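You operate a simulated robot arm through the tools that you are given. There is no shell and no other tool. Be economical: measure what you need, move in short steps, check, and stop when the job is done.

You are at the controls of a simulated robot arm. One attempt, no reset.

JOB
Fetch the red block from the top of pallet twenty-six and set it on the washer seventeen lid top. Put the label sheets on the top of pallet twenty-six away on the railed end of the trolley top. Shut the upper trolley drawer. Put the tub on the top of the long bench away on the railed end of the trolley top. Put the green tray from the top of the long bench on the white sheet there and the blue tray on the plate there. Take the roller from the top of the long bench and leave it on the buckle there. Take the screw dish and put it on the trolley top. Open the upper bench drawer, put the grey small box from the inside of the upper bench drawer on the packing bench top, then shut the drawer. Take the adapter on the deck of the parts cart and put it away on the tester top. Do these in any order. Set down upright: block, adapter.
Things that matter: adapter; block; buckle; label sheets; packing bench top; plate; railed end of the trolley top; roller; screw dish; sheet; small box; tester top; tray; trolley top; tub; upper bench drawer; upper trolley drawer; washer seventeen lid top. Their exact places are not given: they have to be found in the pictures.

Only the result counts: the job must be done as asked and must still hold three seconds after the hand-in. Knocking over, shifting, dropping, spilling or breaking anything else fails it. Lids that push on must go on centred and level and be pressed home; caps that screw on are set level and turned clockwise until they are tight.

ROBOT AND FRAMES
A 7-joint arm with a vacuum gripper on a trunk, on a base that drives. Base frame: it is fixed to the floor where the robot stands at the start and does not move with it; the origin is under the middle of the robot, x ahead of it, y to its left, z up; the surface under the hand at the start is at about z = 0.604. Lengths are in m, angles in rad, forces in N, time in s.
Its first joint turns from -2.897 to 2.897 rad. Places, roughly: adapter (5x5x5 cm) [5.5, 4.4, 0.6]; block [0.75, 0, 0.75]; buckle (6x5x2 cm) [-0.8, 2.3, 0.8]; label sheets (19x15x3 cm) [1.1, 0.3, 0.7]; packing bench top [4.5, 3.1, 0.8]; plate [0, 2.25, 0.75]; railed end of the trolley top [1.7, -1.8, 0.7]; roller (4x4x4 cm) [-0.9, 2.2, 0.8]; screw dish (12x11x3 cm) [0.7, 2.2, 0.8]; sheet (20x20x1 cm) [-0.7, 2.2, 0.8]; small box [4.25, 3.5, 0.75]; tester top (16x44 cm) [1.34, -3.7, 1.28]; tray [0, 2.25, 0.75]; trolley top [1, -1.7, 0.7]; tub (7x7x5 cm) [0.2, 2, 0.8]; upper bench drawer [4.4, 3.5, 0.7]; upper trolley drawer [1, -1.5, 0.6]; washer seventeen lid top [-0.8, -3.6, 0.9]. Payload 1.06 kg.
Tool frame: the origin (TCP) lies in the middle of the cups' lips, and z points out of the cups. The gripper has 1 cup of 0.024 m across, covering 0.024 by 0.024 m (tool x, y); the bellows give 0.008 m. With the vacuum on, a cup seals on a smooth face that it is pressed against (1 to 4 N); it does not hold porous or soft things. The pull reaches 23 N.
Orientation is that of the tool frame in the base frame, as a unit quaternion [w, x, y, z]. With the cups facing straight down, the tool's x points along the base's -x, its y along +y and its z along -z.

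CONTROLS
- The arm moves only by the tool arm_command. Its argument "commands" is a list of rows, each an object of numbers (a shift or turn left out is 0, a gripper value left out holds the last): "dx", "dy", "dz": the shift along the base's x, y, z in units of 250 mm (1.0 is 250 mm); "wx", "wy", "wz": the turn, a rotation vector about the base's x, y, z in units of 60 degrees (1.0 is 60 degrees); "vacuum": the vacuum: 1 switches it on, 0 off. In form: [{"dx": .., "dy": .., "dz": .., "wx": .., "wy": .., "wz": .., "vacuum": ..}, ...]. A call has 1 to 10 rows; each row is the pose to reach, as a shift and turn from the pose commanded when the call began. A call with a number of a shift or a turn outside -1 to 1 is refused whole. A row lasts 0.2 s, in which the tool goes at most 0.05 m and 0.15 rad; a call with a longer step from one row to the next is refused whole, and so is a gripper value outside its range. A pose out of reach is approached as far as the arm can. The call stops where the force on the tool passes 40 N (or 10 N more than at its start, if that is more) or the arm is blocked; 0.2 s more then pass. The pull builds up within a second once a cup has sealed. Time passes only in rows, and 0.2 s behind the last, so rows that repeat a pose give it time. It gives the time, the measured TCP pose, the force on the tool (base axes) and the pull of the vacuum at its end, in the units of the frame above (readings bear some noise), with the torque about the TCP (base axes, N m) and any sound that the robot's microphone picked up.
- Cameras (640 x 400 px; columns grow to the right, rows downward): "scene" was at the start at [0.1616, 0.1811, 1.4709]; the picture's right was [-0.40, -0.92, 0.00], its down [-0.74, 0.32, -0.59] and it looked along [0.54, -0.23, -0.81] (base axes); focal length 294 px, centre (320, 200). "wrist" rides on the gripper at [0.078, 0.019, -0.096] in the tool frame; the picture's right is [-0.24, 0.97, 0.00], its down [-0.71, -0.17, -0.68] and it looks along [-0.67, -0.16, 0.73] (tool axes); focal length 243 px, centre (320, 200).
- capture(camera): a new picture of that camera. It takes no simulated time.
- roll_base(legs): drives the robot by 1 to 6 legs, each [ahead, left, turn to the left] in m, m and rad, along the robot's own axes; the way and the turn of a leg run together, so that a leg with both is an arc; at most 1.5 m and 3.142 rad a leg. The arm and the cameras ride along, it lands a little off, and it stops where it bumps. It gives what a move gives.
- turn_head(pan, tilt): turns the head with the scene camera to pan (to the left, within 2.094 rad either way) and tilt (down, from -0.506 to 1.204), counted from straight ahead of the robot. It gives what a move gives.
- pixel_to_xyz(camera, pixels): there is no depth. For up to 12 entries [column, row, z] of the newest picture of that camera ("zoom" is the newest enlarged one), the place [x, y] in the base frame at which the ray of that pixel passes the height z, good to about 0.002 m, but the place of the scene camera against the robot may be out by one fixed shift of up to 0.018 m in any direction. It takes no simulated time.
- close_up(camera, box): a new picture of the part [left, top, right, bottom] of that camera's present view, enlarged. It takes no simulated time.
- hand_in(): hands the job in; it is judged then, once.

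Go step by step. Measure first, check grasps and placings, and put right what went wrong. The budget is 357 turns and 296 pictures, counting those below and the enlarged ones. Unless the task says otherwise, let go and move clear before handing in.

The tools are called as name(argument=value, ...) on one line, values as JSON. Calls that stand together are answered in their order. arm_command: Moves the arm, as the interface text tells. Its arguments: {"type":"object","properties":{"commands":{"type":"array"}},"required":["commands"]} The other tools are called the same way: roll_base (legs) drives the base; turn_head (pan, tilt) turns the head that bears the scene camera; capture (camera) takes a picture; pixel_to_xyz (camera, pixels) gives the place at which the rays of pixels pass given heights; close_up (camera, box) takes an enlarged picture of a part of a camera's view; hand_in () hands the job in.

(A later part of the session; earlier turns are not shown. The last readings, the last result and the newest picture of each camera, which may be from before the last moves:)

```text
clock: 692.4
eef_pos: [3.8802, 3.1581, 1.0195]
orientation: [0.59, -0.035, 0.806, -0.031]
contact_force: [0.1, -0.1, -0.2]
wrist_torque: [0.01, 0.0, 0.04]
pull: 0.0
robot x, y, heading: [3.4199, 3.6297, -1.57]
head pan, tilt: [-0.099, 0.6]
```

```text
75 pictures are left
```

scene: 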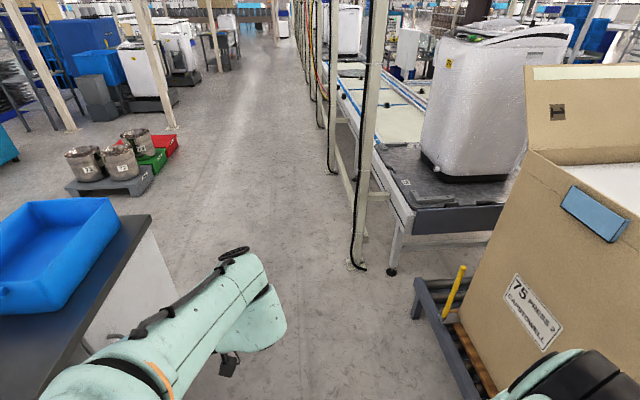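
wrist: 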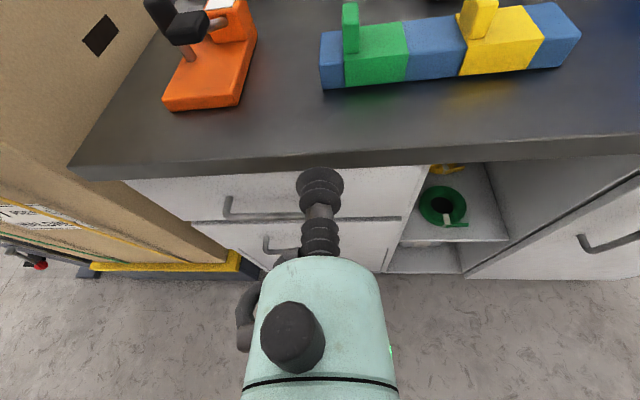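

Now the posture is clean (17° down). I move to (4.08, 3.59) and lower.

arm_command(commands=[{"dx": 0.05, "dy": 0.12}, {"dx": 0.1, "dy": 0.26}, {"dx": 0.16, "dy": 0.4}, {"dx": 0.22, "dy": 0.54}, {"dx": 0.28, "dy": 0.68}, {"dx": 0.34, "dy": 0.82}, {"dx": 0.4, "dy": 0.96}, {"dx": 0.46, "dy": 1.0, "dz": -0.1}, {"dx": 0.5, "dy": 1.0, "dz": -0.22}, {"dx": 0.54, "dy": 1.0, "dz": -0.36}])

arm_command(commands=[{"dx": 0.08, "dy": 0.14, "dz": -0.06}, {"dx": 0.16, "dy": 0.28, "dz": -0.14}, {"dx": 0.22, "dy": 0.42, "dz": -0.26}, {"dx": 0.24, "dy": 0.56, "dz": -0.38}, {"dx": 0.24, "dy": 0.68, "dz": -0.5}, {"dx": 0.24, "dy": 0.7, "dz": -0.64}, {"dx": 0.24, "dy": 0.7, "dz": -0.72}, {"dx": 0.24, "dy": 0.7, "dz": -0.72}])

capture(camera="wrist")

```text
clock: 693.2
eef_pos: [3.8864, 3.1341, 1.0225]
orientation: [0.588, 0.061, 0.802, -0.09]
contact_force: [-0.2, 0.2, 0.4]
wrist_torque: [0.0, 0.01, 0.03]
pull: 0.0
robot x, y, heading: [3.4213, 3.6272, -1.569]
head pan, tilt: [-0.099, 0.6]
stopped in row 4: the arm was blocked; the commanded pose is now the measured one
```

```text
clock: 695.0
eef_pos: [3.9447, 3.2275, 0.9188]
orientation: [0.572, 0.028, 0.818, -0.051]
contact_force: [-0.6, 0.0, 0.5]
wrist_torque: [0.03, -0.02, 0.01]
pull: 0.0
out of reach, approached as far as the arm can: row 2, 3, 4, 5, 6, 7, 8
robot x, y, heading: [3.4174, 3.6288, -1.567]
head pan, tilt: [-0.099, 0.6]
```

```text
74 pictures are left
```

wrist: 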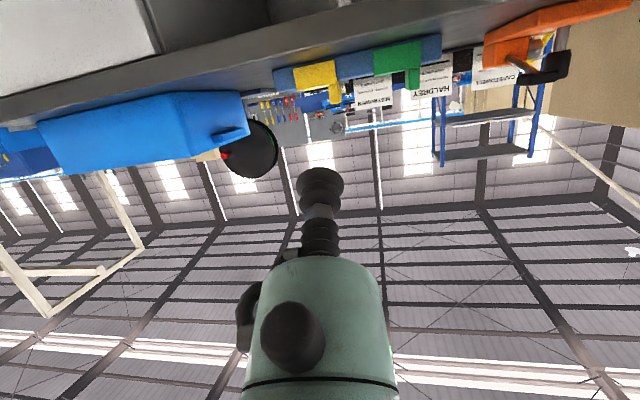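

The elbow is flipped. I reset: pitch the tool down again, then stretch the arm out to straighten the elbow.

arm_command(commands=[{"wy": 0.12, "dz": 0.1}, {"wy": 0.24, "dz": 0.2}, {"wy": 0.36, "dz": 0.3}, {"wy": 0.48, "dz": 0.4}, {"wy": 0.6, "dz": 0.5}, {"wy": 0.72, "dz": 0.5}, {"wy": 0.84, "dz": 0.5}, {"wy": 0.96, "dz": 0.5}, {"wy": 1.0, "dz": 0.5}])

arm_command(commands=[{"wy": 0.1, "dx": -0.06, "dy": -0.12}, {"wy": 0.18, "dx": -0.12, "dy": -0.26}, {"wy": 0.18, "dx": -0.18, "dy": -0.4}, {"wy": 0.18, "dx": -0.24, "dy": -0.54}, {"wy": 0.18, "dx": -0.3, "dy": -0.68}, {"wy": 0.18, "dx": -0.36, "dy": -0.82}, {"wy": 0.18, "dx": -0.42, "dy": -0.96}, {"wy": 0.18, "dx": -0.48, "dy": -1.0}])

capture(camera="scene")

```text
clock: 697.2
eef_pos: [3.9355, 3.1733, 1.0469]
orientation: [0.093, 0.038, 0.994, -0.051]
contact_force: [0.0, 0.5, -0.9]
wrist_torque: [0.0, 0.03, 0.01]
pull: 0.0
robot x, y, heading: [3.4236, 3.6281, -1.57]
head pan, tilt: [-0.099, 0.6]
stopped in row 9: the arm was blocked; the commanded pose is now the measured one
```

```text
clock: 699.0
eef_pos: [3.8201, 2.9434, 1.0528]
orientation: [-0.002, 0.023, 0.998, -0.058]
contact_force: [1.1, 0.3, 0.7]
wrist_torque: [0.05, 0.02, 0.01]
pull: 0.1
robot x, y, heading: [3.4232, 3.6301, -1.569]
head pan, tilt: [-0.099, 0.6]
```

```text
73 pictures are left
```

scene: 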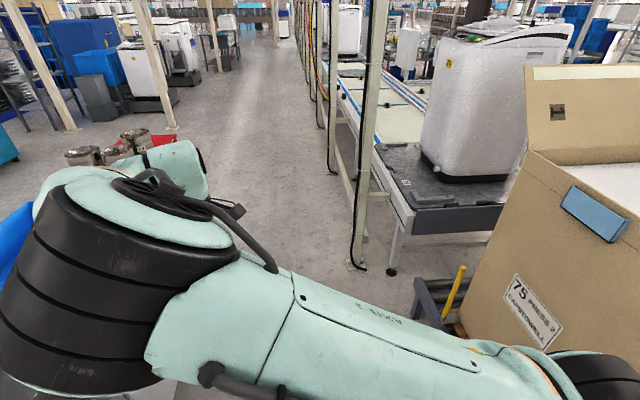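

arm_command(commands=[{"dx": -0.14, "dy": -0.08}, {"dx": -0.28, "dy": -0.16}, {"dx": -0.42, "dy": -0.24}, {"dx": -0.56, "dy": -0.32}, {"dx": -0.7, "dy": -0.4}, {"dx": -0.84, "dy": -0.5}, {"dx": -0.98, "dy": -0.6}, {"dx": -1.0, "dy": -0.72}, {"dx": -1.0, "dy": -0.84}, {"dx": -1.0, "dy": -0.96}])

capture(camera="scene")

```text
clock: 701.2
eef_pos: [3.5697, 2.7041, 1.052]
orientation: [-0.001, 0.024, 0.998, -0.059]
contact_force: [0.1, 0.2, 0.5]
wrist_torque: [-0.03, 0.02, -0.03]
pull: 0.1
robot x, y, heading: [3.4219, 3.6313, -1.566]
head pan, tilt: [-0.099, 0.6]
```

```text
72 pictures are left
```

scene: 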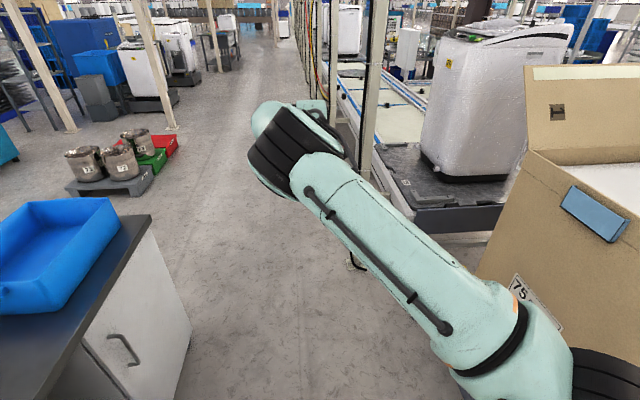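

The arm is straight again. I level it and sweep at long reach, at z ≈ 1.1, from south to east.

arm_command(commands=[{"dx": 0.1, "dy": 0.02, "dz": 0.06, "wx": 0.11}, {"dx": 0.28, "dy": 0.06, "dz": 0.12, "wx": 0.11}, {"dx": 0.46, "dy": 0.12, "dz": 0.2, "wx": 0.11}, {"dx": 0.64, "dy": 0.2, "dz": 0.2, "wx": 0.11}, {"dx": 0.8, "dy": 0.3, "dz": 0.2, "wx": 0.11}, {"dx": 0.95, "dy": 0.42, "dz": 0.2, "wx": 0.11}, {"dx": 1.0, "dy": 0.56, "dz": 0.2, "wx": 0.11}, {"dx": 1.0, "dy": 0.6, "dz": 0.2, "wx": 0.11}])

arm_command(commands=[{"dx": 0.14, "dy": 0.08}, {"dx": 0.28, "dy": 0.18}, {"dx": 0.41, "dy": 0.3}, {"dx": 0.53, "dy": 0.43}, {"dx": 0.63, "dy": 0.58}, {"dx": 0.72, "dy": 0.74}, {"dx": 0.79, "dy": 0.9}, {"dx": 0.82, "dy": 1.0}, {"dx": 0.82, "dy": 1.0}])

arm_command(commands=[{"dx": 0.06, "dy": 0.16}, {"dx": 0.1, "dy": 0.32}, {"dx": 0.12, "dy": 0.48}, {"dx": 0.12, "dy": 0.66}, {"dx": 0.12, "dy": 0.84}, {"dx": 0.12, "dy": 1.0}, {"dx": 0.12, "dy": 1.0}])

capture(camera="wrist")

```text
refused: row 3 steps farther than a row can; nothing moved
```

```text
clock: 703.2
eef_pos: [3.7747, 2.9535, 1.0516]
orientation: [-0.002, 0.024, 0.998, -0.058]
contact_force: [0.4, 0.2, -0.9]
wrist_torque: [0.01, 0.01, 0.01]
pull: 0.0
robot x, y, heading: [3.4206, 3.6303, -1.566]
head pan, tilt: [-0.099, 0.6]
```

```text
clock: 704.6
eef_pos: [3.7516, 3.1, 1.0411]
orientation: [-0.027, 0.127, 0.989, -0.066]
contact_force: [-0.3, 0.1, 0.3]
wrist_torque: [-0.01, -0.02, 0.04]
pull: 0.1
robot x, y, heading: [3.4186, 3.6284, -1.57]
head pan, tilt: [-0.099, 0.6]
stopped in row 6: the arm was blocked; the commanded pose is now the measured one
```

```text
71 pictures are left
```

wrist: 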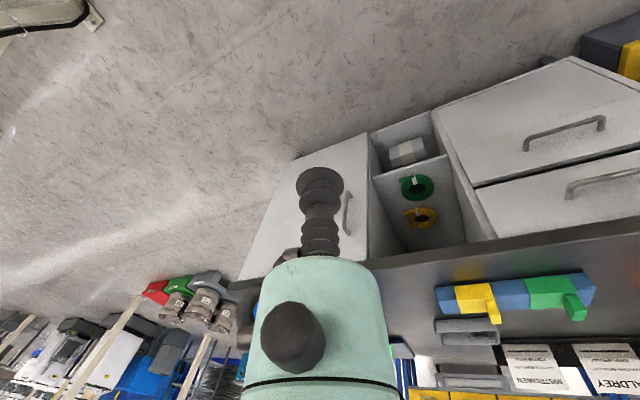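

I re-extend southward with the natural yaw first, and place the base at about (3.5, 3.75), from where the approach to the drawer is nearly radial.

arm_command(commands=[{"dx": -0.06, "dy": -0.1}, {"dx": -0.12, "dy": -0.24}, {"dx": -0.18, "dy": -0.38}, {"dx": -0.24, "dy": -0.52}, {"dx": -0.3, "dy": -0.66}, {"dx": -0.38, "dy": -0.8}, {"dx": -0.46, "dy": -0.94}, {"dx": -0.5, "dy": -1.0}])

arm_command(commands=[{"dx": -0.1, "dy": -0.14, "wx": 0.11}, {"dx": -0.2, "dy": -0.28, "wz": -0.1, "wx": 0.11}, {"dx": -0.3, "dy": -0.4, "wz": -0.22, "wx": 0.11}, {"dx": -0.3, "dy": -0.48, "wz": -0.34, "wx": 0.11}, {"dx": -0.3, "dy": -0.5, "wz": -0.46, "wx": 0.11}, {"dx": -0.3, "dy": -0.5, "wz": -0.58, "wx": 0.11}, {"dx": -0.3, "dy": -0.5, "wz": -0.7, "wx": 0.11}, {"dx": -0.3, "dy": -0.5, "wz": -0.82, "wx": 0.11}, {"dx": -0.3, "dy": -0.5, "wz": -0.94, "wx": 0.11}])

roll_base(legs=[[-0.1, 0.08, 0]])

```text
clock: 706.4
eef_pos: [3.6296, 2.8523, 1.0418]
orientation: [-0.025, 0.125, 0.99, -0.065]
contact_force: [-0.2, -0.1, 0.5]
wrist_torque: [0.03, 0.01, 0.0]
pull: 0.0
robot x, y, heading: [3.4212, 3.6288, -1.569]
head pan, tilt: [-0.099, 0.6]
```

```text
clock: 708.4
eef_pos: [3.5524, 2.7267, 1.0425]
orientation: [-0.06, 0.578, 0.814, 0.009]
contact_force: [-0.4, -0.1, 0.2]
wrist_torque: [-0.02, -0.02, 0.0]
pull: 0.2
robot x, y, heading: [3.421, 3.6336, -1.57]
head pan, tilt: [-0.099, 0.6]
```

```text
clock: 709.7
eef_pos: [3.6328, 2.8254, 1.0423]
orientation: [-0.06, 0.577, 0.815, 0.009]
contact_force: [-0.5, 0.8, -0.9]
wrist_torque: [0.01, -0.03, 0.02]
pull: 0.0
robot x, y, heading: [3.4968, 3.7281, -1.566]
head pan, tilt: [-0.099, 0.6]
```

Elbow natural again. I sweep toward the drawer keeping the yaw pointing at my base.

arm_command(commands=[{"dx": 0.12, "dy": 0.06, "wy": -0.08, "wx": -0.08, "wz": 0.04}, {"dx": 0.27, "dy": 0.16, "wy": -0.08, "wx": -0.08, "wz": 0.08}, {"dx": 0.42, "dy": 0.27, "wy": -0.08, "wx": -0.08, "wz": 0.12}, {"dx": 0.57, "dy": 0.38, "wy": -0.08, "wx": -0.08, "wz": 0.16}, {"dx": 0.72, "dy": 0.5, "wy": -0.08, "wx": -0.08, "wz": 0.22}, {"dx": 0.87, "dy": 0.62, "wy": -0.08, "wx": -0.08, "wz": 0.27}, {"dx": 0.87, "dy": 0.62, "wy": -0.08, "wx": -0.08, "wz": 0.27}])

arm_command(commands=[{"dx": 0.12, "dy": 0.13, "wz": 0.05}, {"dx": 0.24, "dy": 0.26, "wz": 0.1}, {"dx": 0.36, "dy": 0.39, "wz": 0.16}, {"dx": 0.48, "dy": 0.53, "wz": 0.22}, {"dx": 0.58, "dy": 0.67, "wz": 0.27}, {"dx": 0.68, "dy": 0.8, "wz": 0.32}, {"dx": 0.68, "dy": 0.8, "wz": 0.32}])

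arm_command(commands=[{"dx": 0.08, "dy": 0.16, "wz": 0.06}, {"dx": 0.16, "dy": 0.32, "wz": 0.12}, {"dx": 0.24, "dy": 0.48, "wz": 0.18}, {"dx": 0.3, "dy": 0.64, "wz": 0.24}, {"dx": 0.32, "dy": 0.76, "wz": 0.26}, {"dx": 0.32, "dy": 0.76, "wz": 0.26}])

capture(camera="scene")

```text
clock: 711.3
eef_pos: [3.8488, 2.984, 1.0413]
orientation: [-0.002, 0.457, 0.89, -0.009]
contact_force: [-0.1, -0.6, -0.1]
wrist_torque: [0.01, 0.0, 0.02]
pull: 0.1
robot x, y, heading: [3.5003, 3.726, -1.569]
head pan, tilt: [-0.099, 0.6]
```

```text
clock: 712.9
eef_pos: [4.0193, 3.181, 1.0431]
orientation: [0.0, 0.303, 0.953, -0.009]
contact_force: [0.1, -0.2, 0.4]
wrist_torque: [-0.04, 0.01, 0.02]
pull: 0.1
robot x, y, heading: [3.4981, 3.7293, -1.566]
head pan, tilt: [-0.099, 0.6]
```

```text
clock: 714.3
eef_pos: [4.101, 3.3696, 1.0389]
orientation: [0.001, 0.171, 0.985, -0.009]
contact_force: [-0.1, -0.6, 1.3]
wrist_torque: [-0.03, -0.01, 0.0]
pull: 0.0
robot x, y, heading: [3.4975, 3.7259, -1.567]
head pan, tilt: [-0.099, 0.6]
```

```text
70 pictures are left
```

scene: 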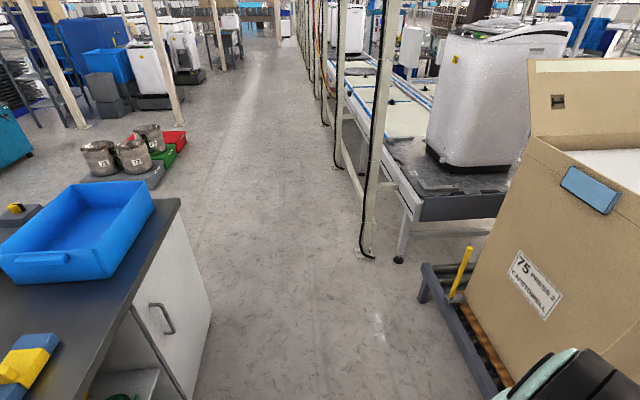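

Natural posture now. I go to (3.98, 3.58), square the yaw, then pitch the tool to 15° below horizontal.

arm_command(commands=[{"dx": -0.06, "dy": 0.14, "wz": 0.06}, {"dx": -0.14, "dy": 0.28, "wz": 0.12}, {"dx": -0.22, "dy": 0.42, "wz": 0.18}, {"dx": -0.3, "dy": 0.56, "wz": 0.24}, {"dx": -0.38, "dy": 0.7, "wz": 0.3}, {"dx": -0.46, "dy": 0.84, "wz": 0.33}, {"dx": -0.48, "dy": 0.84, "wz": 0.33}])

arm_command(commands=[{"wy": -0.12}, {"wy": -0.24}, {"wy": -0.36}, {"wy": -0.48}, {"wy": -0.6}, {"wy": -0.72}, {"wy": -0.84}, {"wy": -0.96}, {"wy": -1.0}])

arm_command(commands=[{"wy": -0.12, "dz": -0.06}, {"wy": -0.25, "dz": -0.14}, {"wy": -0.25, "dz": -0.26}, {"wy": -0.25, "dz": -0.4}, {"wy": -0.25, "dz": -0.54}, {"wy": -0.25, "dz": -0.68}, {"wy": -0.25, "dz": -0.82}, {"wy": -0.25, "dz": -0.96}, {"wy": -0.25, "dz": -1.0}])

```text
clock: 715.1
eef_pos: [4.0399, 3.3283, 1.0307]
orientation: [-0.008, 0.188, 0.982, -0.01]
contact_force: [0.7, 0.3, -0.1]
wrist_torque: [0.04, 0.02, -0.03]
pull: 0.0
robot x, y, heading: [3.5011, 3.73, -1.572]
head pan, tilt: [-0.099, 0.6]
stopped in row 4: the arm was blocked; the commanded pose is now the measured one
```

```text
clock: 716.4
eef_pos: [4.0151, 3.3129, 0.9646]
orientation: [0.266, 0.183, 0.946, 0.002]
contact_force: [0.6, 0.3, 0.3]
wrist_torque: [0.0, 0.04, -0.01]
pull: 0.0
robot x, y, heading: [3.5011, 3.7295, -1.571]
head pan, tilt: [-0.099, 0.6]
stopped in row 6: the arm was blocked; the commanded pose is now the measured one
```

```text
clock: 718.4
eef_pos: [4.0128, 3.3269, 0.7195]
orientation: [0.39, 0.173, 0.904, 0.025]
contact_force: [0.7, 0.0, 0.5]
wrist_torque: [-0.01, -0.03, 0.0]
pull: 0.2
robot x, y, heading: [3.4978, 3.7291, -1.57]
head pan, tilt: [-0.099, 0.6]
```

Pointing the arm to my left collides with the head mast; my right side is the free one. So I must face north with the bench on my right. I raise, untilt and fold the arm to the front, then turn in the open area to the south.

arm_command(commands=[{"dz": 0.14}, {"dz": 0.28, "wy": 0.1}, {"dz": 0.42, "wy": 0.2}, {"dz": 0.56, "wy": 0.32}, {"dz": 0.7, "wy": 0.44}, {"dz": 0.84, "wy": 0.56}, {"dz": 0.98, "wy": 0.68}, {"dz": 1.0, "wy": 0.77, "dx": -0.06, "dy": -0.1}, {"dz": 1.0, "wy": 0.77, "dx": -0.16, "dy": -0.24}, {"dz": 1.0, "wy": 0.77, "dx": -0.28, "dy": -0.38}])

arm_command(commands=[{"dx": -0.12, "dy": -0.14, "wz": -0.06, "dz": 0.1}, {"dx": -0.24, "dy": -0.26, "wz": -0.12, "dz": 0.2}, {"dx": -0.38, "dy": -0.34, "wz": -0.2, "dz": 0.3}, {"dx": -0.54, "dy": -0.4, "wz": -0.28, "dz": 0.3}, {"dx": -0.7, "dy": -0.42, "wz": -0.36, "dz": 0.3}, {"dx": -0.86, "dy": -0.42, "wz": -0.46, "dz": 0.3}, {"dx": -1.0, "dy": -0.4, "wz": -0.56, "dz": 0.3}, {"dx": -1.0, "dy": -0.3, "wz": -0.66, "dz": 0.3}])

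```text
clock: 720.6
eef_pos: [3.9447, 3.2354, 0.9686]
orientation: [0.005, 0.168, 0.985, -0.046]
contact_force: [-0.1, -0.4, 0.8]
wrist_torque: [-0.02, 0.01, 0.0]
pull: 0.0
robot x, y, heading: [3.4999, 3.7292, -1.568]
head pan, tilt: [-0.099, 0.6]
```

```text
refused: row 1 steps farther than a row can; nothing moved
```

arm_command(commands=[{"dx": -0.1, "dy": -0.12, "wz": -0.06, "dz": 0.08}, {"dx": -0.2, "dy": -0.24, "wz": -0.12, "dz": 0.16}, {"dx": -0.32, "dy": -0.34, "wz": -0.2, "dz": 0.24}, {"dx": -0.46, "dy": -0.42, "wz": -0.28, "dz": 0.3}, {"dx": -0.62, "dy": -0.46, "wz": -0.36, "dz": 0.3}, {"dx": -0.78, "dy": -0.46, "wz": -0.46, "dz": 0.3}, {"dx": -0.94, "dy": -0.46, "wz": -0.56, "dz": 0.3}, {"dx": -1.0, "dy": -0.46, "wz": -0.66, "dz": 0.3}])

arm_command(commands=[{"dx": -0.15, "dy": 0.04, "wz": -0.1}, {"dx": -0.28, "dy": 0.12, "wz": -0.2}, {"dx": -0.4, "dy": 0.22, "wz": -0.3}, {"dx": -0.48, "dy": 0.34, "wz": -0.4}, {"dx": -0.52, "dy": 0.46, "wz": -0.5}])

roll_base(legs=[[1.3, 0.16, 0], [0, 0, 1.571], [0, 0, 1.571]])

```text
clock: 722.4
eef_pos: [3.6918, 3.1143, 1.0423]
orientation: [-0.011, 0.494, 0.868, -0.044]
contact_force: [0.6, -0.4, 0.5]
wrist_torque: [0.02, 0.02, -0.02]
pull: 0.1
robot x, y, heading: [3.4988, 3.7304, -1.569]
head pan, tilt: [-0.099, 0.6]
```

```text
clock: 723.6
eef_pos: [3.5635, 3.2313, 1.0429]
orientation: [-0.023, 0.703, 0.71, -0.04]
contact_force: [0.2, -0.6, 0.4]
wrist_torque: [-0.01, 0.01, 0.01]
pull: 0.0
robot x, y, heading: [3.5033, 3.7304, -1.57]
head pan, tilt: [-0.099, 0.6]
```

```text
clock: 737.8
eef_pos: [3.6115, 2.9362, 1.0432]
orientation: [-0.04, 0.709, -0.704, 0.023]
contact_force: [0.3, 0.3, 0.8]
wrist_torque: [-0.01, 0.0, -0.01]
pull: 0.0
robot x, y, heading: [3.6726, 2.4363, 1.566]
head pan, tilt: [-0.099, 0.6]
```

Facing north now. I drive up to y ≈ 3.40, x ≈ 3.49.

roll_base(legs=[[0.96, 0.17, 0.005]])

arm_command(commands=[{"dx": 0.14, "dy": 0.02, "wz": -0.05, "wx": -0.02, "wy": -0.06}, {"dx": 0.3, "dy": 0.0, "wz": -0.12, "wy": -0.06, "wx": -0.02}, {"dx": 0.46, "dy": -0.04, "wz": -0.2, "wy": -0.06, "wx": -0.02}, {"dx": 0.62, "dy": -0.1, "wz": -0.28, "wy": -0.06, "wx": -0.02}, {"dx": 0.78, "dy": -0.18, "wz": -0.38, "wy": -0.06, "wx": -0.02}, {"dx": 0.92, "dy": -0.28, "wz": -0.48, "wy": -0.06, "wx": -0.02}, {"dx": 1.0, "dy": -0.42, "wz": -0.58, "wy": -0.06, "wx": -0.02}, {"dx": 1.0, "dy": -0.58, "wz": -0.68, "wy": -0.06, "wx": -0.02}, {"dx": 1.0, "dy": -0.7, "wz": -0.78, "wy": -0.06, "wx": -0.02}])

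```text
clock: 742.8
eef_pos: [3.4528, 3.9002, 1.0427]
orientation: [0.039, -0.705, 0.708, -0.023]
contact_force: [0.5, 0.0, 0.3]
wrist_torque: [0.03, 0.01, 0.01]
pull: 0.0
robot x, y, heading: [3.5085, 3.4027, 1.557]
head pan, tilt: [-0.099, 0.6]
```

```text
clock: 744.8
eef_pos: [3.761, 3.7766, 1.0797]
orientation: [0.043, -0.366, 0.927, -0.066]
contact_force: [0.0, 0.8, -0.3]
wrist_torque: [0.0, -0.02, 0.0]
pull: 0.1
out of reach, approached as far as the arm can: row 4, 5, 6, 7, 8, 9
robot x, y, heading: [3.5102, 3.4007, 1.555]
head pan, tilt: [-0.099, 0.6]
```

arm_command(commands=[{"dx": 0.15, "dy": -0.06, "wz": -0.05}, {"dx": 0.3, "dy": -0.14, "wz": -0.1}, {"dx": 0.44, "dy": -0.24, "wz": -0.15}, {"dx": 0.58, "dy": -0.34, "wz": -0.2}, {"dx": 0.72, "dy": -0.44, "wz": -0.25}, {"dx": 0.86, "dy": -0.54, "wz": -0.3}, {"dx": 0.98, "dy": -0.62, "wz": -0.3}, {"dx": 0.98, "dy": -0.62, "wz": -0.3}])

```text
clock: 746.6
eef_pos: [4.0136, 3.6196, 1.08]
orientation: [0.03, -0.217, 0.973, -0.072]
contact_force: [0.4, -0.5, 1.2]
wrist_torque: [-0.02, 0.02, -0.02]
pull: 0.1
out of reach, approached as far as the arm can: row 3, 4
robot x, y, heading: [3.5088, 3.4042, 1.557]
head pan, tilt: [-0.099, 0.6]
```

arm_command(commands=[{"dy": -0.14, "wy": 0.05, "wx": 0.06, "wz": -0.06}, {"dy": -0.3, "wy": 0.086, "wx": 0.12, "wz": -0.14}, {"dy": -0.46, "wy": 0.086, "wx": 0.12, "wz": -0.22}, {"dy": -0.62, "wy": 0.086, "wx": 0.12, "wz": -0.3}, {"dy": -0.78, "wy": 0.086, "wx": 0.12, "wz": -0.38}, {"dy": -0.94, "wy": 0.086, "wx": 0.12, "wz": -0.42}, {"dy": -1.0, "wy": 0.086, "wx": 0.12, "wz": -0.42}])

arm_command(commands=[{"dy": -0.14}, {"dy": -0.28}, {"dx": -0.06, "dy": -0.28, "wy": -0.1}, {"dx": -0.12, "dy": -0.28, "wy": -0.2}, {"dx": -0.18, "dy": -0.28, "wy": -0.32}, {"dx": -0.2, "dy": -0.28, "wy": -0.44}, {"dx": -0.2, "dy": -0.28, "wy": -0.56}, {"dx": -0.2, "dy": -0.28, "wy": -0.68}, {"dx": -0.2, "dy": -0.28, "wy": -0.8}, {"dx": -0.2, "dy": -0.28, "wy": -0.9}])

```text
clock: 748.2
eef_pos: [4.0094, 3.3671, 1.0788]
orientation: [-0.016, 0.001, 1.0, -0.007]
contact_force: [-0.8, 0.6, -1.1]
wrist_torque: [-0.01, 0.03, 0.02]
pull: 0.0
robot x, y, heading: [3.5095, 3.4039, 1.558]
head pan, tilt: [-0.099, 0.6]
```

```text
clock: 750.4
eef_pos: [3.9632, 3.2997, 1.0794]
orientation: [0.442, 0.003, 0.897, -0.005]
contact_force: [-0.1, 0.8, 0.6]
wrist_torque: [0.0, 0.0, -0.03]
pull: 0.1
robot x, y, heading: [3.5054, 3.4065, 1.557]
head pan, tilt: [-0.099, 0.6]
```

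This posture works. I continue pitching to ~75° and lower.

arm_command(commands=[{"wy": -0.1, "dz": -0.1}, {"wy": -0.2, "dz": -0.22}, {"wy": -0.3, "dz": -0.36}, {"wy": -0.38, "dz": -0.5}, {"wy": -0.38, "dz": -0.64}, {"wy": -0.38, "dz": -0.78}, {"wy": -0.38, "dz": -0.92}, {"wy": -0.38, "dz": -1.0}, {"wy": -0.38, "dz": -1.0}])

arm_command(commands=[{"dz": -0.1}, {"dz": -0.2}, {"dz": -0.3}, {"dz": -0.42}, {"dz": -0.42}])

capture(camera="wrist")

```text
clock: 752.4
eef_pos: [3.9651, 3.3023, 0.829]
orientation: [0.61, 0.002, 0.793, -0.003]
contact_force: [-0.3, -0.1, 0.3]
wrist_torque: [-0.03, 0.01, -0.02]
pull: 0.0
robot x, y, heading: [3.5094, 3.399, 1.552]
head pan, tilt: [-0.099, 0.6]
```

```text
clock: 753.6
eef_pos: [3.9629, 3.3008, 0.7239]
orientation: [0.609, 0.004, 0.793, -0.004]
contact_force: [1.2, 0.0, 0.6]
wrist_torque: [-0.01, -0.01, 0.0]
pull: 0.1
robot x, y, heading: [3.5086, 3.3987, 1.559]
head pan, tilt: [-0.099, 0.6]
```

```text
69 pictures are left
```

wrist: 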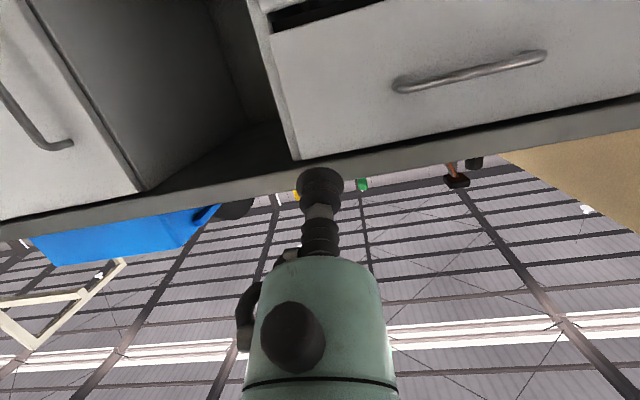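

z 0.724 is reachable now. I pitch to nearly horizontal and lower to z 0.69.

arm_command(commands=[{"wy": -0.1, "dz": -0.05}, {"wy": -0.22, "dz": -0.1}, {"wy": -0.22, "dz": -0.14}, {"wy": -0.22, "dz": -0.14}])

arm_command(commands=[{"dx": 0.16}, {"dx": 0.32}, {"dx": 0.48}, {"dx": 0.64}, {"dx": 0.76}, {"dx": 0.76}])

capture(camera="wrist")

```text
clock: 754.6
eef_pos: [3.9789, 3.2986, 0.6983]
orientation: [0.704, -0.007, 0.71, -0.005]
contact_force: [0.6, 0.1, -0.5]
wrist_torque: [0.03, -0.05, -0.02]
pull: 0.0
robot x, y, heading: [3.5074, 3.398, 1.557]
head pan, tilt: [-0.099, 0.6]
```

```text
clock: 756.0
eef_pos: [4.1533, 3.299, 0.6889]
orientation: [0.696, 0.005, 0.718, -0.004]
contact_force: [-0.1, -0.8, 0.3]
wrist_torque: [-0.02, 0.01, 0.0]
pull: 0.0
robot x, y, heading: [3.5067, 3.4009, 1.557]
head pan, tilt: [-0.099, 0.6]
```

```text
68 pictures are left
```

wrist: 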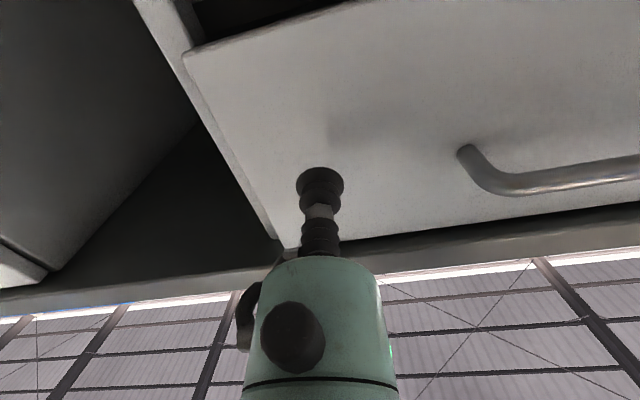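

The cup faces the free left part of the drawer front. I advance with vacuum on.

arm_command(commands=[{"dx": 0.1, "vacuum": 1}, {"dx": 0.16}, {"dx": 0.19}, {"dx": 0.21}, {"dx": 0.23}, {"dx": 0.23}])

```text
clock: 756.9
eef_pos: [4.1949, 3.2986, 0.6878]
orientation: [0.695, 0.004, 0.719, -0.004]
contact_force: [-17.6, 5.4, 12.1]
wrist_torque: [0.03, 0.15, -0.01]
pull: 22.6
robot x, y, heading: [3.5079, 3.4035, 1.557]
head pan, tilt: [-0.099, 0.6]
stopped in row 4: the force on the tool passed its limit at 47 N (the readings are from after the stop); the commanded pose is now the measured one
```

Sealed on the drawer front. I pull it open toward −x slowly.

arm_command(commands=[{"dx": -0.05}, {"dx": -0.11}, {"dx": -0.18}, {"dx": -0.25}, {"dx": -0.32}, {"dx": -0.39}, {"dx": -0.46}, {"dx": -0.53}, {"dx": -0.6}, {"dx": -0.64}])

capture(camera="wrist")

```text
clock: 759.1
eef_pos: [4.0353, 3.298, 0.6873]
orientation: [0.694, 0.004, 0.72, -0.003]
contact_force: [-0.7, 5.9, -6.1]
wrist_torque: [0.02, -0.08, -0.02]
pull: 22.9
robot x, y, heading: [3.5098, 3.3986, 1.556]
head pan, tilt: [-0.099, 0.6]
```

```text
67 pictures are left
```

wrist: 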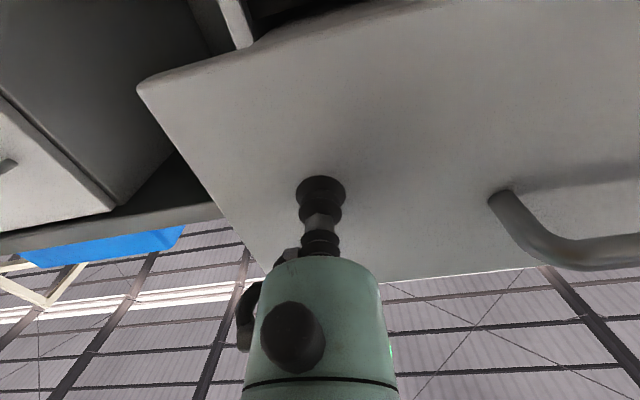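

Open by 16 cm. A few cm more, then I release.

arm_command(commands=[{"dx": -0.05}, {"dx": -0.1}, {"dx": -0.15}, {"dx": -0.2}, {"dx": -0.2}, {"dx": -0.2, "vacuum": 0}, {"dx": -0.2}, {"dx": -0.2}, {"dx": -0.24}, {"dx": -0.28}])

```text
clock: 761.3
eef_pos: [3.9803, 3.3003, 0.6923]
orientation: [0.701, -0.001, 0.714, -0.002]
contact_force: [-0.1, 0.7, -0.1]
wrist_torque: [-0.01, 0.02, 0.02]
pull: 0.1
robot x, y, heading: [3.5103, 3.4023, 1.557]
head pan, tilt: [-0.099, 0.6]
```

I back off a little, rise above the drawer, and pitch the tool down again.

arm_command(commands=[{"dx": -0.06, "dz": 0.04}, {"dx": -0.1, "dz": 0.16}, {"dx": -0.1, "dz": 0.32}, {"dx": -0.1, "dz": 0.48}, {"dx": -0.1, "dz": 0.64, "wy": 0.1}, {"dx": -0.1, "dz": 0.8, "wy": 0.22}, {"dx": -0.1, "dz": 0.92, "wy": 0.34}, {"dx": -0.06, "dz": 1.0, "wy": 0.46}, {"dx": -0.02, "dz": 1.0, "wy": 0.58}, {"dx": 0.02, "dz": 1.0, "wy": 0.7}])

arm_command(commands=[{"wy": 0.12}, {"wy": 0.24, "dz": 0.1}, {"wy": 0.36, "dz": 0.2}, {"wy": 0.48, "dz": 0.3}, {"wy": 0.6, "dz": 0.4, "dy": 0.1}, {"wy": 0.72, "dz": 0.4, "dy": 0.2}, {"wy": 0.78, "dz": 0.4, "dy": 0.3}, {"wy": 0.78, "dz": 0.4, "dy": 0.4}])

capture(camera="wrist")

```text
clock: 763.5
eef_pos: [3.9705, 3.2997, 0.9381]
orientation: [0.39, 0.004, 0.921, -0.006]
contact_force: [0.1, -0.4, -0.1]
wrist_torque: [0.02, 0.01, 0.05]
pull: 0.0
robot x, y, heading: [3.5109, 3.4012, 1.554]
head pan, tilt: [-0.099, 0.6]
```

```text
clock: 765.3
eef_pos: [3.9715, 3.4013, 1.0366]
orientation: [-0.007, 0.0, 1.0, -0.006]
contact_force: [0.3, 0.6, -0.5]
wrist_torque: [0.04, -0.01, 0.01]
pull: 0.0
robot x, y, heading: [3.5067, 3.401, 1.553]
head pan, tilt: [-0.099, 0.6]
```

```text
66 pictures are left
```

wrist: 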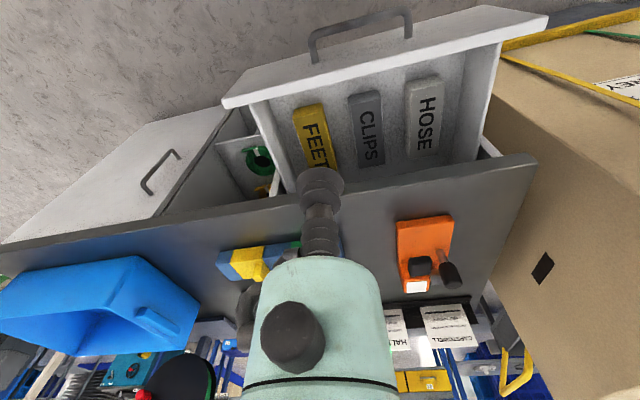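

The open drawer holds three small boxes: yellow FEET, grey CLIPS, pale HOSE. I enlarge to judge colours and measure.

close_up(camera="wrist", box=[270, 60, 470, 200])

pixel_to_xyz(camera="wrist", pixels=[[348, 96, 0.7], [380, 90, 0.7], [387, 160, 0.7], [360, 166, 0.7], [367, 128, 0.7], [367, 128, 0.72], [360, 205, 0.79], [500, 45, 0.76], [228, 100, 0.76], [460, 190, 0.79]])

```text
2.86 times, centred on (370, 130) of wrist
```

zoom: 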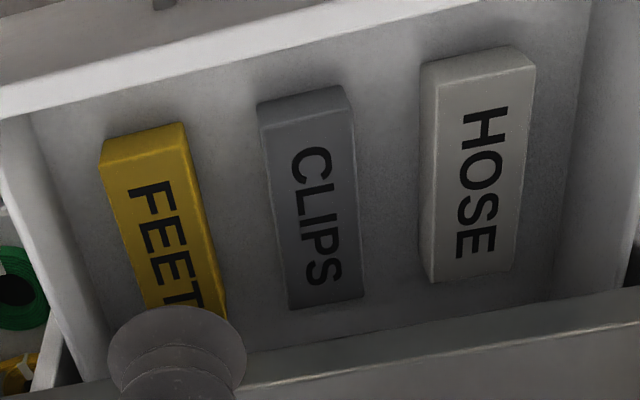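

```text
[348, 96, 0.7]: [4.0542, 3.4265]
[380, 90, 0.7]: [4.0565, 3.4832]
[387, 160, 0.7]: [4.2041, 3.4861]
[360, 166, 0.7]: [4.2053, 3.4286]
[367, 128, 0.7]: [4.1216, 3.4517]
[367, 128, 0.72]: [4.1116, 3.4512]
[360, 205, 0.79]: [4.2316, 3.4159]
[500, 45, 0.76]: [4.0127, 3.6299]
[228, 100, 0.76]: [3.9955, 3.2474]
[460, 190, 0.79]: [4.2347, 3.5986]
```

CLIPS is the grey box. I move closer for a second view.

arm_command(commands=[{"dx": 0.08, "dy": 0.05, "dz": -0.12}, {"dx": 0.14, "dy": 0.1, "dz": -0.28}, {"dx": 0.2, "dy": 0.15, "dz": -0.44}, {"dx": 0.26, "dy": 0.2, "dz": -0.58}, {"dx": 0.26, "dy": 0.2, "dz": -0.62}, {"dx": 0.26, "dy": 0.2, "dz": -0.62}])

capture(camera="wrist")

```text
clock: 766.7
eef_pos: [4.0365, 3.45, 0.8833]
orientation: [-0.007, 0.0, 1.0, -0.006]
contact_force: [-0.2, 1.2, -0.7]
wrist_torque: [0.02, -0.02, 0.01]
pull: 0.0
robot x, y, heading: [3.5057, 3.3949, 1.559]
head pan, tilt: [-0.099, 0.6]
```

```text
64 pictures are left
```

wrist: 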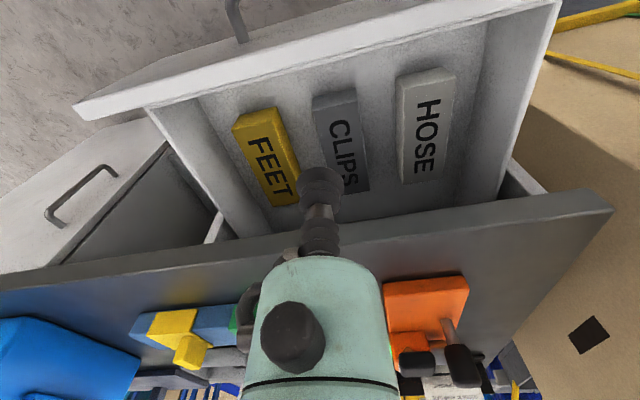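

Box top ≈ 0.684, spanning x 4.08–4.21, y 3.437–3.49, partly under the bench edge. I pick it at (4.11, 3.463).

arm_command(commands=[{"dx": 0.15, "dy": 0.03}, {"dx": 0.294, "dy": 0.052}, {"dx": 0.294, "dy": 0.052, "dz": -0.18}, {"dx": 0.294, "dy": 0.052, "dz": -0.36}, {"dx": 0.294, "dy": 0.052, "dz": -0.54}, {"dx": 0.294, "dy": 0.052, "dz": -0.7, "vacuum": 1}, {"dx": 0.294, "dy": 0.052, "dz": -0.7}])

arm_command(commands=[{"dz": -0.03}, {"dz": -0.06}, {"dz": -0.08}, {"dz": -0.08}])

```text
clock: 768.3
eef_pos: [4.1116, 3.4592, 0.7089]
orientation: [-0.006, 0.0, 1.0, -0.006]
contact_force: [-0.1, -0.4, -1.0]
wrist_torque: [0.01, 0.01, 0.02]
pull: 0.1
robot x, y, heading: [3.5111, 3.4018, 1.554]
head pan, tilt: [-0.099, 0.6]
```

```text
clock: 769.3
eef_pos: [4.1106, 3.4603, 0.6886]
orientation: [-0.006, 0.0, 1.0, -0.006]
contact_force: [0.5, -0.3, -0.2]
wrist_torque: [-0.01, 0.02, -0.02]
pull: 0.0
robot x, y, heading: [3.5057, 3.4027, 1.561]
head pan, tilt: [-0.099, 0.6]
```

arm_command(commands=[{"dz": -0.02}, {"dz": -0.04}, {"dz": -0.06}, {"dz": -0.06}])

capture(camera="wrist")

```text
clock: 770.3
eef_pos: [4.1112, 3.4609, 0.6753]
orientation: [-0.005, 0.001, 1.0, -0.006]
contact_force: [0.6, -1.3, 23.2]
wrist_torque: [0.12, -0.05, -0.05]
pull: 23.0
robot x, y, heading: [3.5111, 3.4016, 1.553]
head pan, tilt: [-0.099, 0.6]
```

```text
63 pictures are left
```

wrist: 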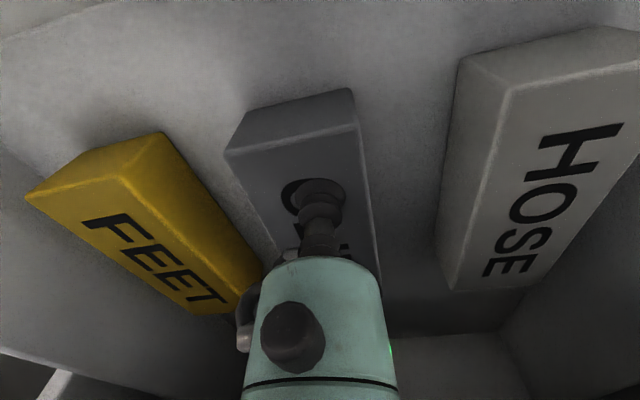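

Sealed on the CLIPS box. I lift 2 cm, slide 4 cm toward −x to clear the bench edge, then rise.

arm_command(commands=[{"dz": 0.04}, {"dz": 0.08}, {"dx": -0.06, "dz": 0.1}, {"dx": -0.12, "dz": 0.1}, {"dx": -0.17, "dz": 0.12}, {"dx": -0.17, "dz": 0.26}, {"dx": -0.17, "dz": 0.42}, {"dx": -0.17, "dz": 0.58}, {"dx": -0.17, "dz": 0.74}, {"dx": -0.17, "dz": 0.9}])

arm_command(commands=[{"dz": 0.12}, {"dz": 0.2}, {"dz": 0.2}])

capture(camera="wrist")

```text
clock: 772.5
eef_pos: [4.0694, 3.4616, 0.8964]
orientation: [-0.007, 0.001, 1.0, -0.005]
contact_force: [0.5, 0.5, -1.3]
wrist_torque: [0.02, 0.18, -0.05]
pull: 23.1
robot x, y, heading: [3.5067, 3.4036, 1.553]
head pan, tilt: [-0.099, 0.6]
```

```text
clock: 773.3
eef_pos: [4.0688, 3.4601, 0.9463]
orientation: [-0.006, 0.001, 1.0, -0.006]
contact_force: [0.3, 1.1, -1.1]
wrist_torque: [0.03, 0.16, -0.01]
pull: 22.9
robot x, y, heading: [3.5123, 3.3998, 1.557]
head pan, tilt: [-0.099, 0.6]
```

```text
62 pictures are left
```

wrist: 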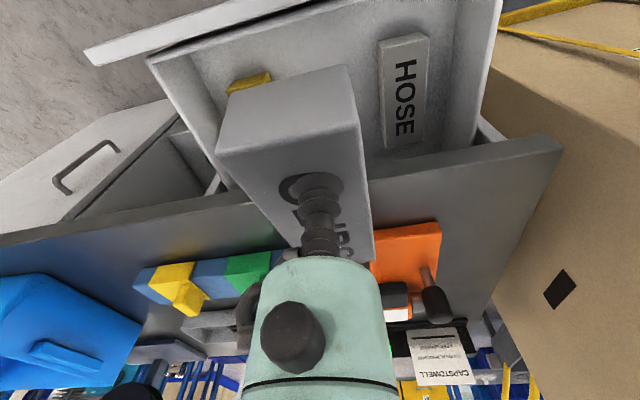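

The box is up. I measure the free strip on the bench between the orange device and the bench's north end.

pixel_to_xyz(camera="wrist", pixels=[[440, 222, 0.81], [370, 236, 0.81], [438, 300, 0.81], [560, 148, 0.79], [495, 305, 0.79], [440, 165, 0.79], [272, 252, 0.83], [468, 330, 0.8]])

```text
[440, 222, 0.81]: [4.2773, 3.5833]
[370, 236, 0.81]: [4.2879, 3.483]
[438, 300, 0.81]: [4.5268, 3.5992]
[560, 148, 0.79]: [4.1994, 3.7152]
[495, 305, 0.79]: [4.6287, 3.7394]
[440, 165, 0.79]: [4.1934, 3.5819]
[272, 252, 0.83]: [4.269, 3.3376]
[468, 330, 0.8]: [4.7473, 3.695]
```

The gap between the green block (y 3.34) and the orange device (y 3.48) is wider: I place the box at y 3.41, x ≈ 4.21–4.35.

arm_command(commands=[{"dx": 0.15, "dy": -0.05}, {"dx": 0.3, "dy": -0.1}, {"dx": 0.45, "dy": -0.16}, {"dx": 0.6, "dy": -0.2}, {"dx": 0.74, "dy": -0.2}, {"dx": 0.74, "dy": -0.2, "dz": -0.1}, {"dx": 0.74, "dy": -0.2, "dz": -0.2}, {"dx": 0.74, "dy": -0.2, "dz": -0.2}])

capture(camera="wrist")

```text
clock: 775.1
eef_pos: [4.2533, 3.4107, 0.8972]
orientation: [-0.006, 0.001, 1.0, -0.006]
contact_force: [-0.7, -0.2, -2.2]
wrist_torque: [0.03, 0.16, 0.02]
pull: 22.7
robot x, y, heading: [3.5099, 3.4028, 1.556]
head pan, tilt: [-0.099, 0.6]
```

```text
61 pictures are left
```

wrist: 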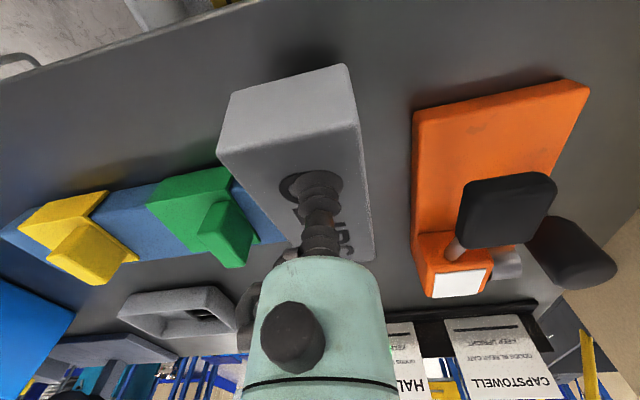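

pixel_to_xyz(camera="wrist", pixels=[[232, 180, 0.82], [285, 240, 0.82], [413, 115, 0.81], [415, 235, 0.81]])

```text
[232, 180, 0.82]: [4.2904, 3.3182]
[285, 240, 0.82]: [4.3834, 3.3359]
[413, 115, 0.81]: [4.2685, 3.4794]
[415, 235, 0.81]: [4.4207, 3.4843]
```

The gap is y ≈ 3.34–3.48; the box at 3.38–3.44 is centred. I lower.

arm_command(commands=[{"dz": -0.04}, {"dz": -0.08}, {"dz": -0.12}, {"dz": -0.15}, {"dz": -0.15}])

arm_command(commands=[{"dz": -0.012}, {"dz": -0.024}, {"dz": -0.036}, {"dz": -0.048}])

```text
clock: 776.3
eef_pos: [4.2526, 3.4116, 0.8617]
orientation: [-0.006, 0.001, 1.0, -0.006]
contact_force: [-1.9, -0.2, 3.8]
wrist_torque: [0.1, -0.16, -0.03]
pull: 23.1
robot x, y, heading: [3.5117, 3.4009, 1.554]
head pan, tilt: [-0.099, 0.6]
```

```text
clock: 777.1
eef_pos: [4.2533, 3.4096, 0.8556]
orientation: [-0.004, 0.0, 1.0, -0.006]
contact_force: [1.5, -0.3, 10.7]
wrist_torque: [0.08, -0.08, 0.0]
pull: 23.3
robot x, y, heading: [3.5068, 3.3997, 1.564]
head pan, tilt: [-0.099, 0.6]
stopped in row 4: the force on the tool passed its limit at 44 N (the readings are from after the stop); the commanded pose is now the measured one
```

Contact at 0.856. I release and lift.

arm_command(commands=[{"dz": 0.006, "vacuum": 0}, {"dz": 0.006}, {"dz": 0.006}, {"dz": 0.006}, {"dz": 0.03}, {"dz": 0.12}, {"dz": 0.28}, {"dz": 0.44}, {"dz": 0.6}, {"dz": 0.6}])

capture(camera="wrist")

```text
clock: 779.3
eef_pos: [4.2525, 3.4113, 1.0041]
orientation: [-0.005, 0.0, 1.0, -0.005]
contact_force: [0.7, 0.3, -0.8]
wrist_torque: [0.0, 0.02, 0.01]
pull: 0.1
robot x, y, heading: [3.5074, 3.4023, 1.558]
head pan, tilt: [-0.099, 0.6]
```

```text
60 pictures are left
```

wrist: 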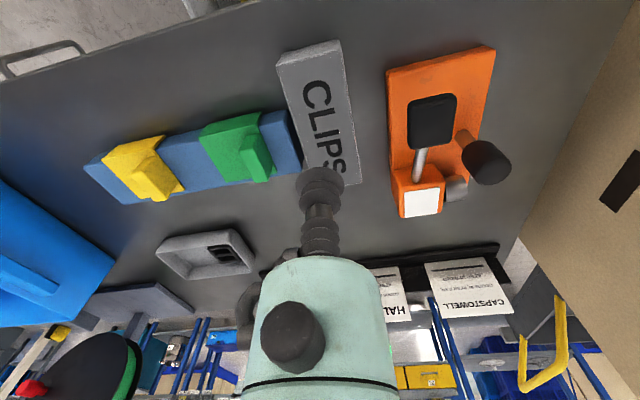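

CLIPS stands on the bench top. Now I shut the drawer: back over the front, tilt the tool toward +x, lower, and push.

arm_command(commands=[{"dx": -0.16, "dy": -0.06, "dz": 0.05}, {"dx": -0.34, "dy": -0.12, "dz": 0.05}, {"dx": -0.52, "dy": -0.2, "dz": 0.05}, {"dx": -0.7, "dy": -0.28, "dz": 0.05}, {"dx": -0.86, "dy": -0.36, "dz": 0.05}, {"dx": -1.0, "dy": -0.44, "dz": 0.05}, {"dx": -1.0, "dy": -0.44, "dz": 0.05}])

arm_command(commands=[{"dx": -0.1, "wy": -0.12}, {"dx": -0.2, "wy": -0.24}, {"dx": -0.26, "wy": -0.36}, {"dx": -0.26, "wy": -0.48, "dz": -0.08}, {"dx": -0.26, "wy": -0.6, "dz": -0.2}, {"dx": -0.26, "wy": -0.72, "dz": -0.34}, {"dx": -0.26, "wy": -0.84, "dz": -0.5}, {"dx": -0.26, "wy": -0.96, "dz": -0.66}, {"dx": -0.26, "wy": -1.0, "dz": -0.82}, {"dx": -0.26, "wy": -1.0, "dz": -0.98}])

arm_command(commands=[{"dz": -0.1}, {"dz": -0.2}, {"dz": -0.32}, {"dz": -0.32}])

capture(camera="wrist")

```text
clock: 780.9
eef_pos: [4.0027, 3.3019, 1.0161]
orientation: [-0.005, 0.0, 1.0, -0.006]
contact_force: [-0.1, 0.7, 0.0]
wrist_torque: [-0.01, -0.04, 0.04]
pull: 0.0
robot x, y, heading: [3.5099, 3.4015, 1.556]
head pan, tilt: [-0.099, 0.6]
```

```text
clock: 783.1
eef_pos: [3.9389, 3.3031, 0.7719]
orientation: [0.496, 0.003, 0.868, -0.004]
contact_force: [0.4, 0.3, -0.6]
wrist_torque: [0.01, -0.02, -0.03]
pull: 0.0
robot x, y, heading: [3.5078, 3.3984, 1.556]
head pan, tilt: [-0.099, 0.6]
```

```text
clock: 784.1
eef_pos: [3.9383, 3.3016, 0.6933]
orientation: [0.495, 0.003, 0.869, -0.006]
contact_force: [0.5, 0.5, -1.0]
wrist_torque: [0.0, 0.02, 0.0]
pull: 0.0
robot x, y, heading: [3.5078, 3.4032, 1.558]
head pan, tilt: [-0.099, 0.6]
```

```text
59 pictures are left
```

wrist: 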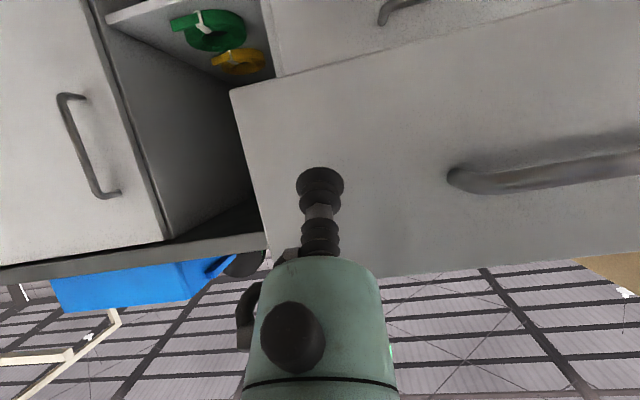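

In position before the drawer face. I push toward +x steadily.

arm_command(commands=[{"dx": 0.1}, {"dx": 0.18}, {"dx": 0.26}, {"dx": 0.34}, {"dx": 0.42}, {"dx": 0.5}, {"dx": 0.58}, {"dx": 0.66}, {"dx": 0.74}, {"dx": 0.82}])

arm_command(commands=[{"dx": 0.06}, {"dx": 0.1}, {"dx": 0.14}, {"dx": 0.18}, {"dx": 0.22}, {"dx": 0.26}, {"dx": 0.3}, {"dx": 0.34}])

capture(camera="wrist")

```text
clock: 786.3
eef_pos: [4.1437, 3.3011, 0.693]
orientation: [0.497, 0.004, 0.868, -0.006]
contact_force: [0.2, 0.0, 0.1]
wrist_torque: [-0.02, 0.03, -0.01]
pull: 0.1
robot x, y, heading: [3.509, 3.4003, 1.559]
head pan, tilt: [-0.099, 0.6]
```

```text
clock: 787.5
eef_pos: [4.1874, 3.3004, 0.6851]
orientation: [0.488, 0.006, 0.873, -0.007]
contact_force: [-10.0, 2.0, 2.2]
wrist_torque: [-0.09, -0.12, 0.02]
pull: 0.1
robot x, y, heading: [3.5054, 3.4019, 1.551]
head pan, tilt: [-0.099, 0.6]
stopped in row 5: the force on the tool passed its limit at 47 N (the readings are from after the stop); the commanded pose is now the measured one
```

```text
58 pictures are left
```

wrist: 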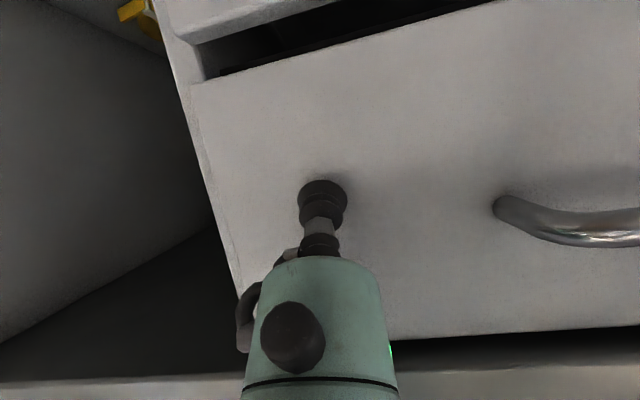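

It stopped at 47 N with the cup tip at about the closed position. I push once more to confirm it is home.

arm_command(commands=[{"dx": 0.02}, {"dx": 0.03}, {"dx": 0.04}])

```text
clock: 787.9
eef_pos: [4.1887, 3.2983, 0.6809]
orientation: [0.485, 0.005, 0.875, -0.006]
contact_force: [-11.2, -2.2, 0.9]
wrist_torque: [0.04, -0.2, -0.03]
pull: 0.1
robot x, y, heading: [3.5085, 3.405, 1.555]
head pan, tilt: [-0.099, 0.6]
stopped in row 2: the force on the tool passed its limit at 46 N (the readings are from after the stop); the commanded pose is now the measured one
```

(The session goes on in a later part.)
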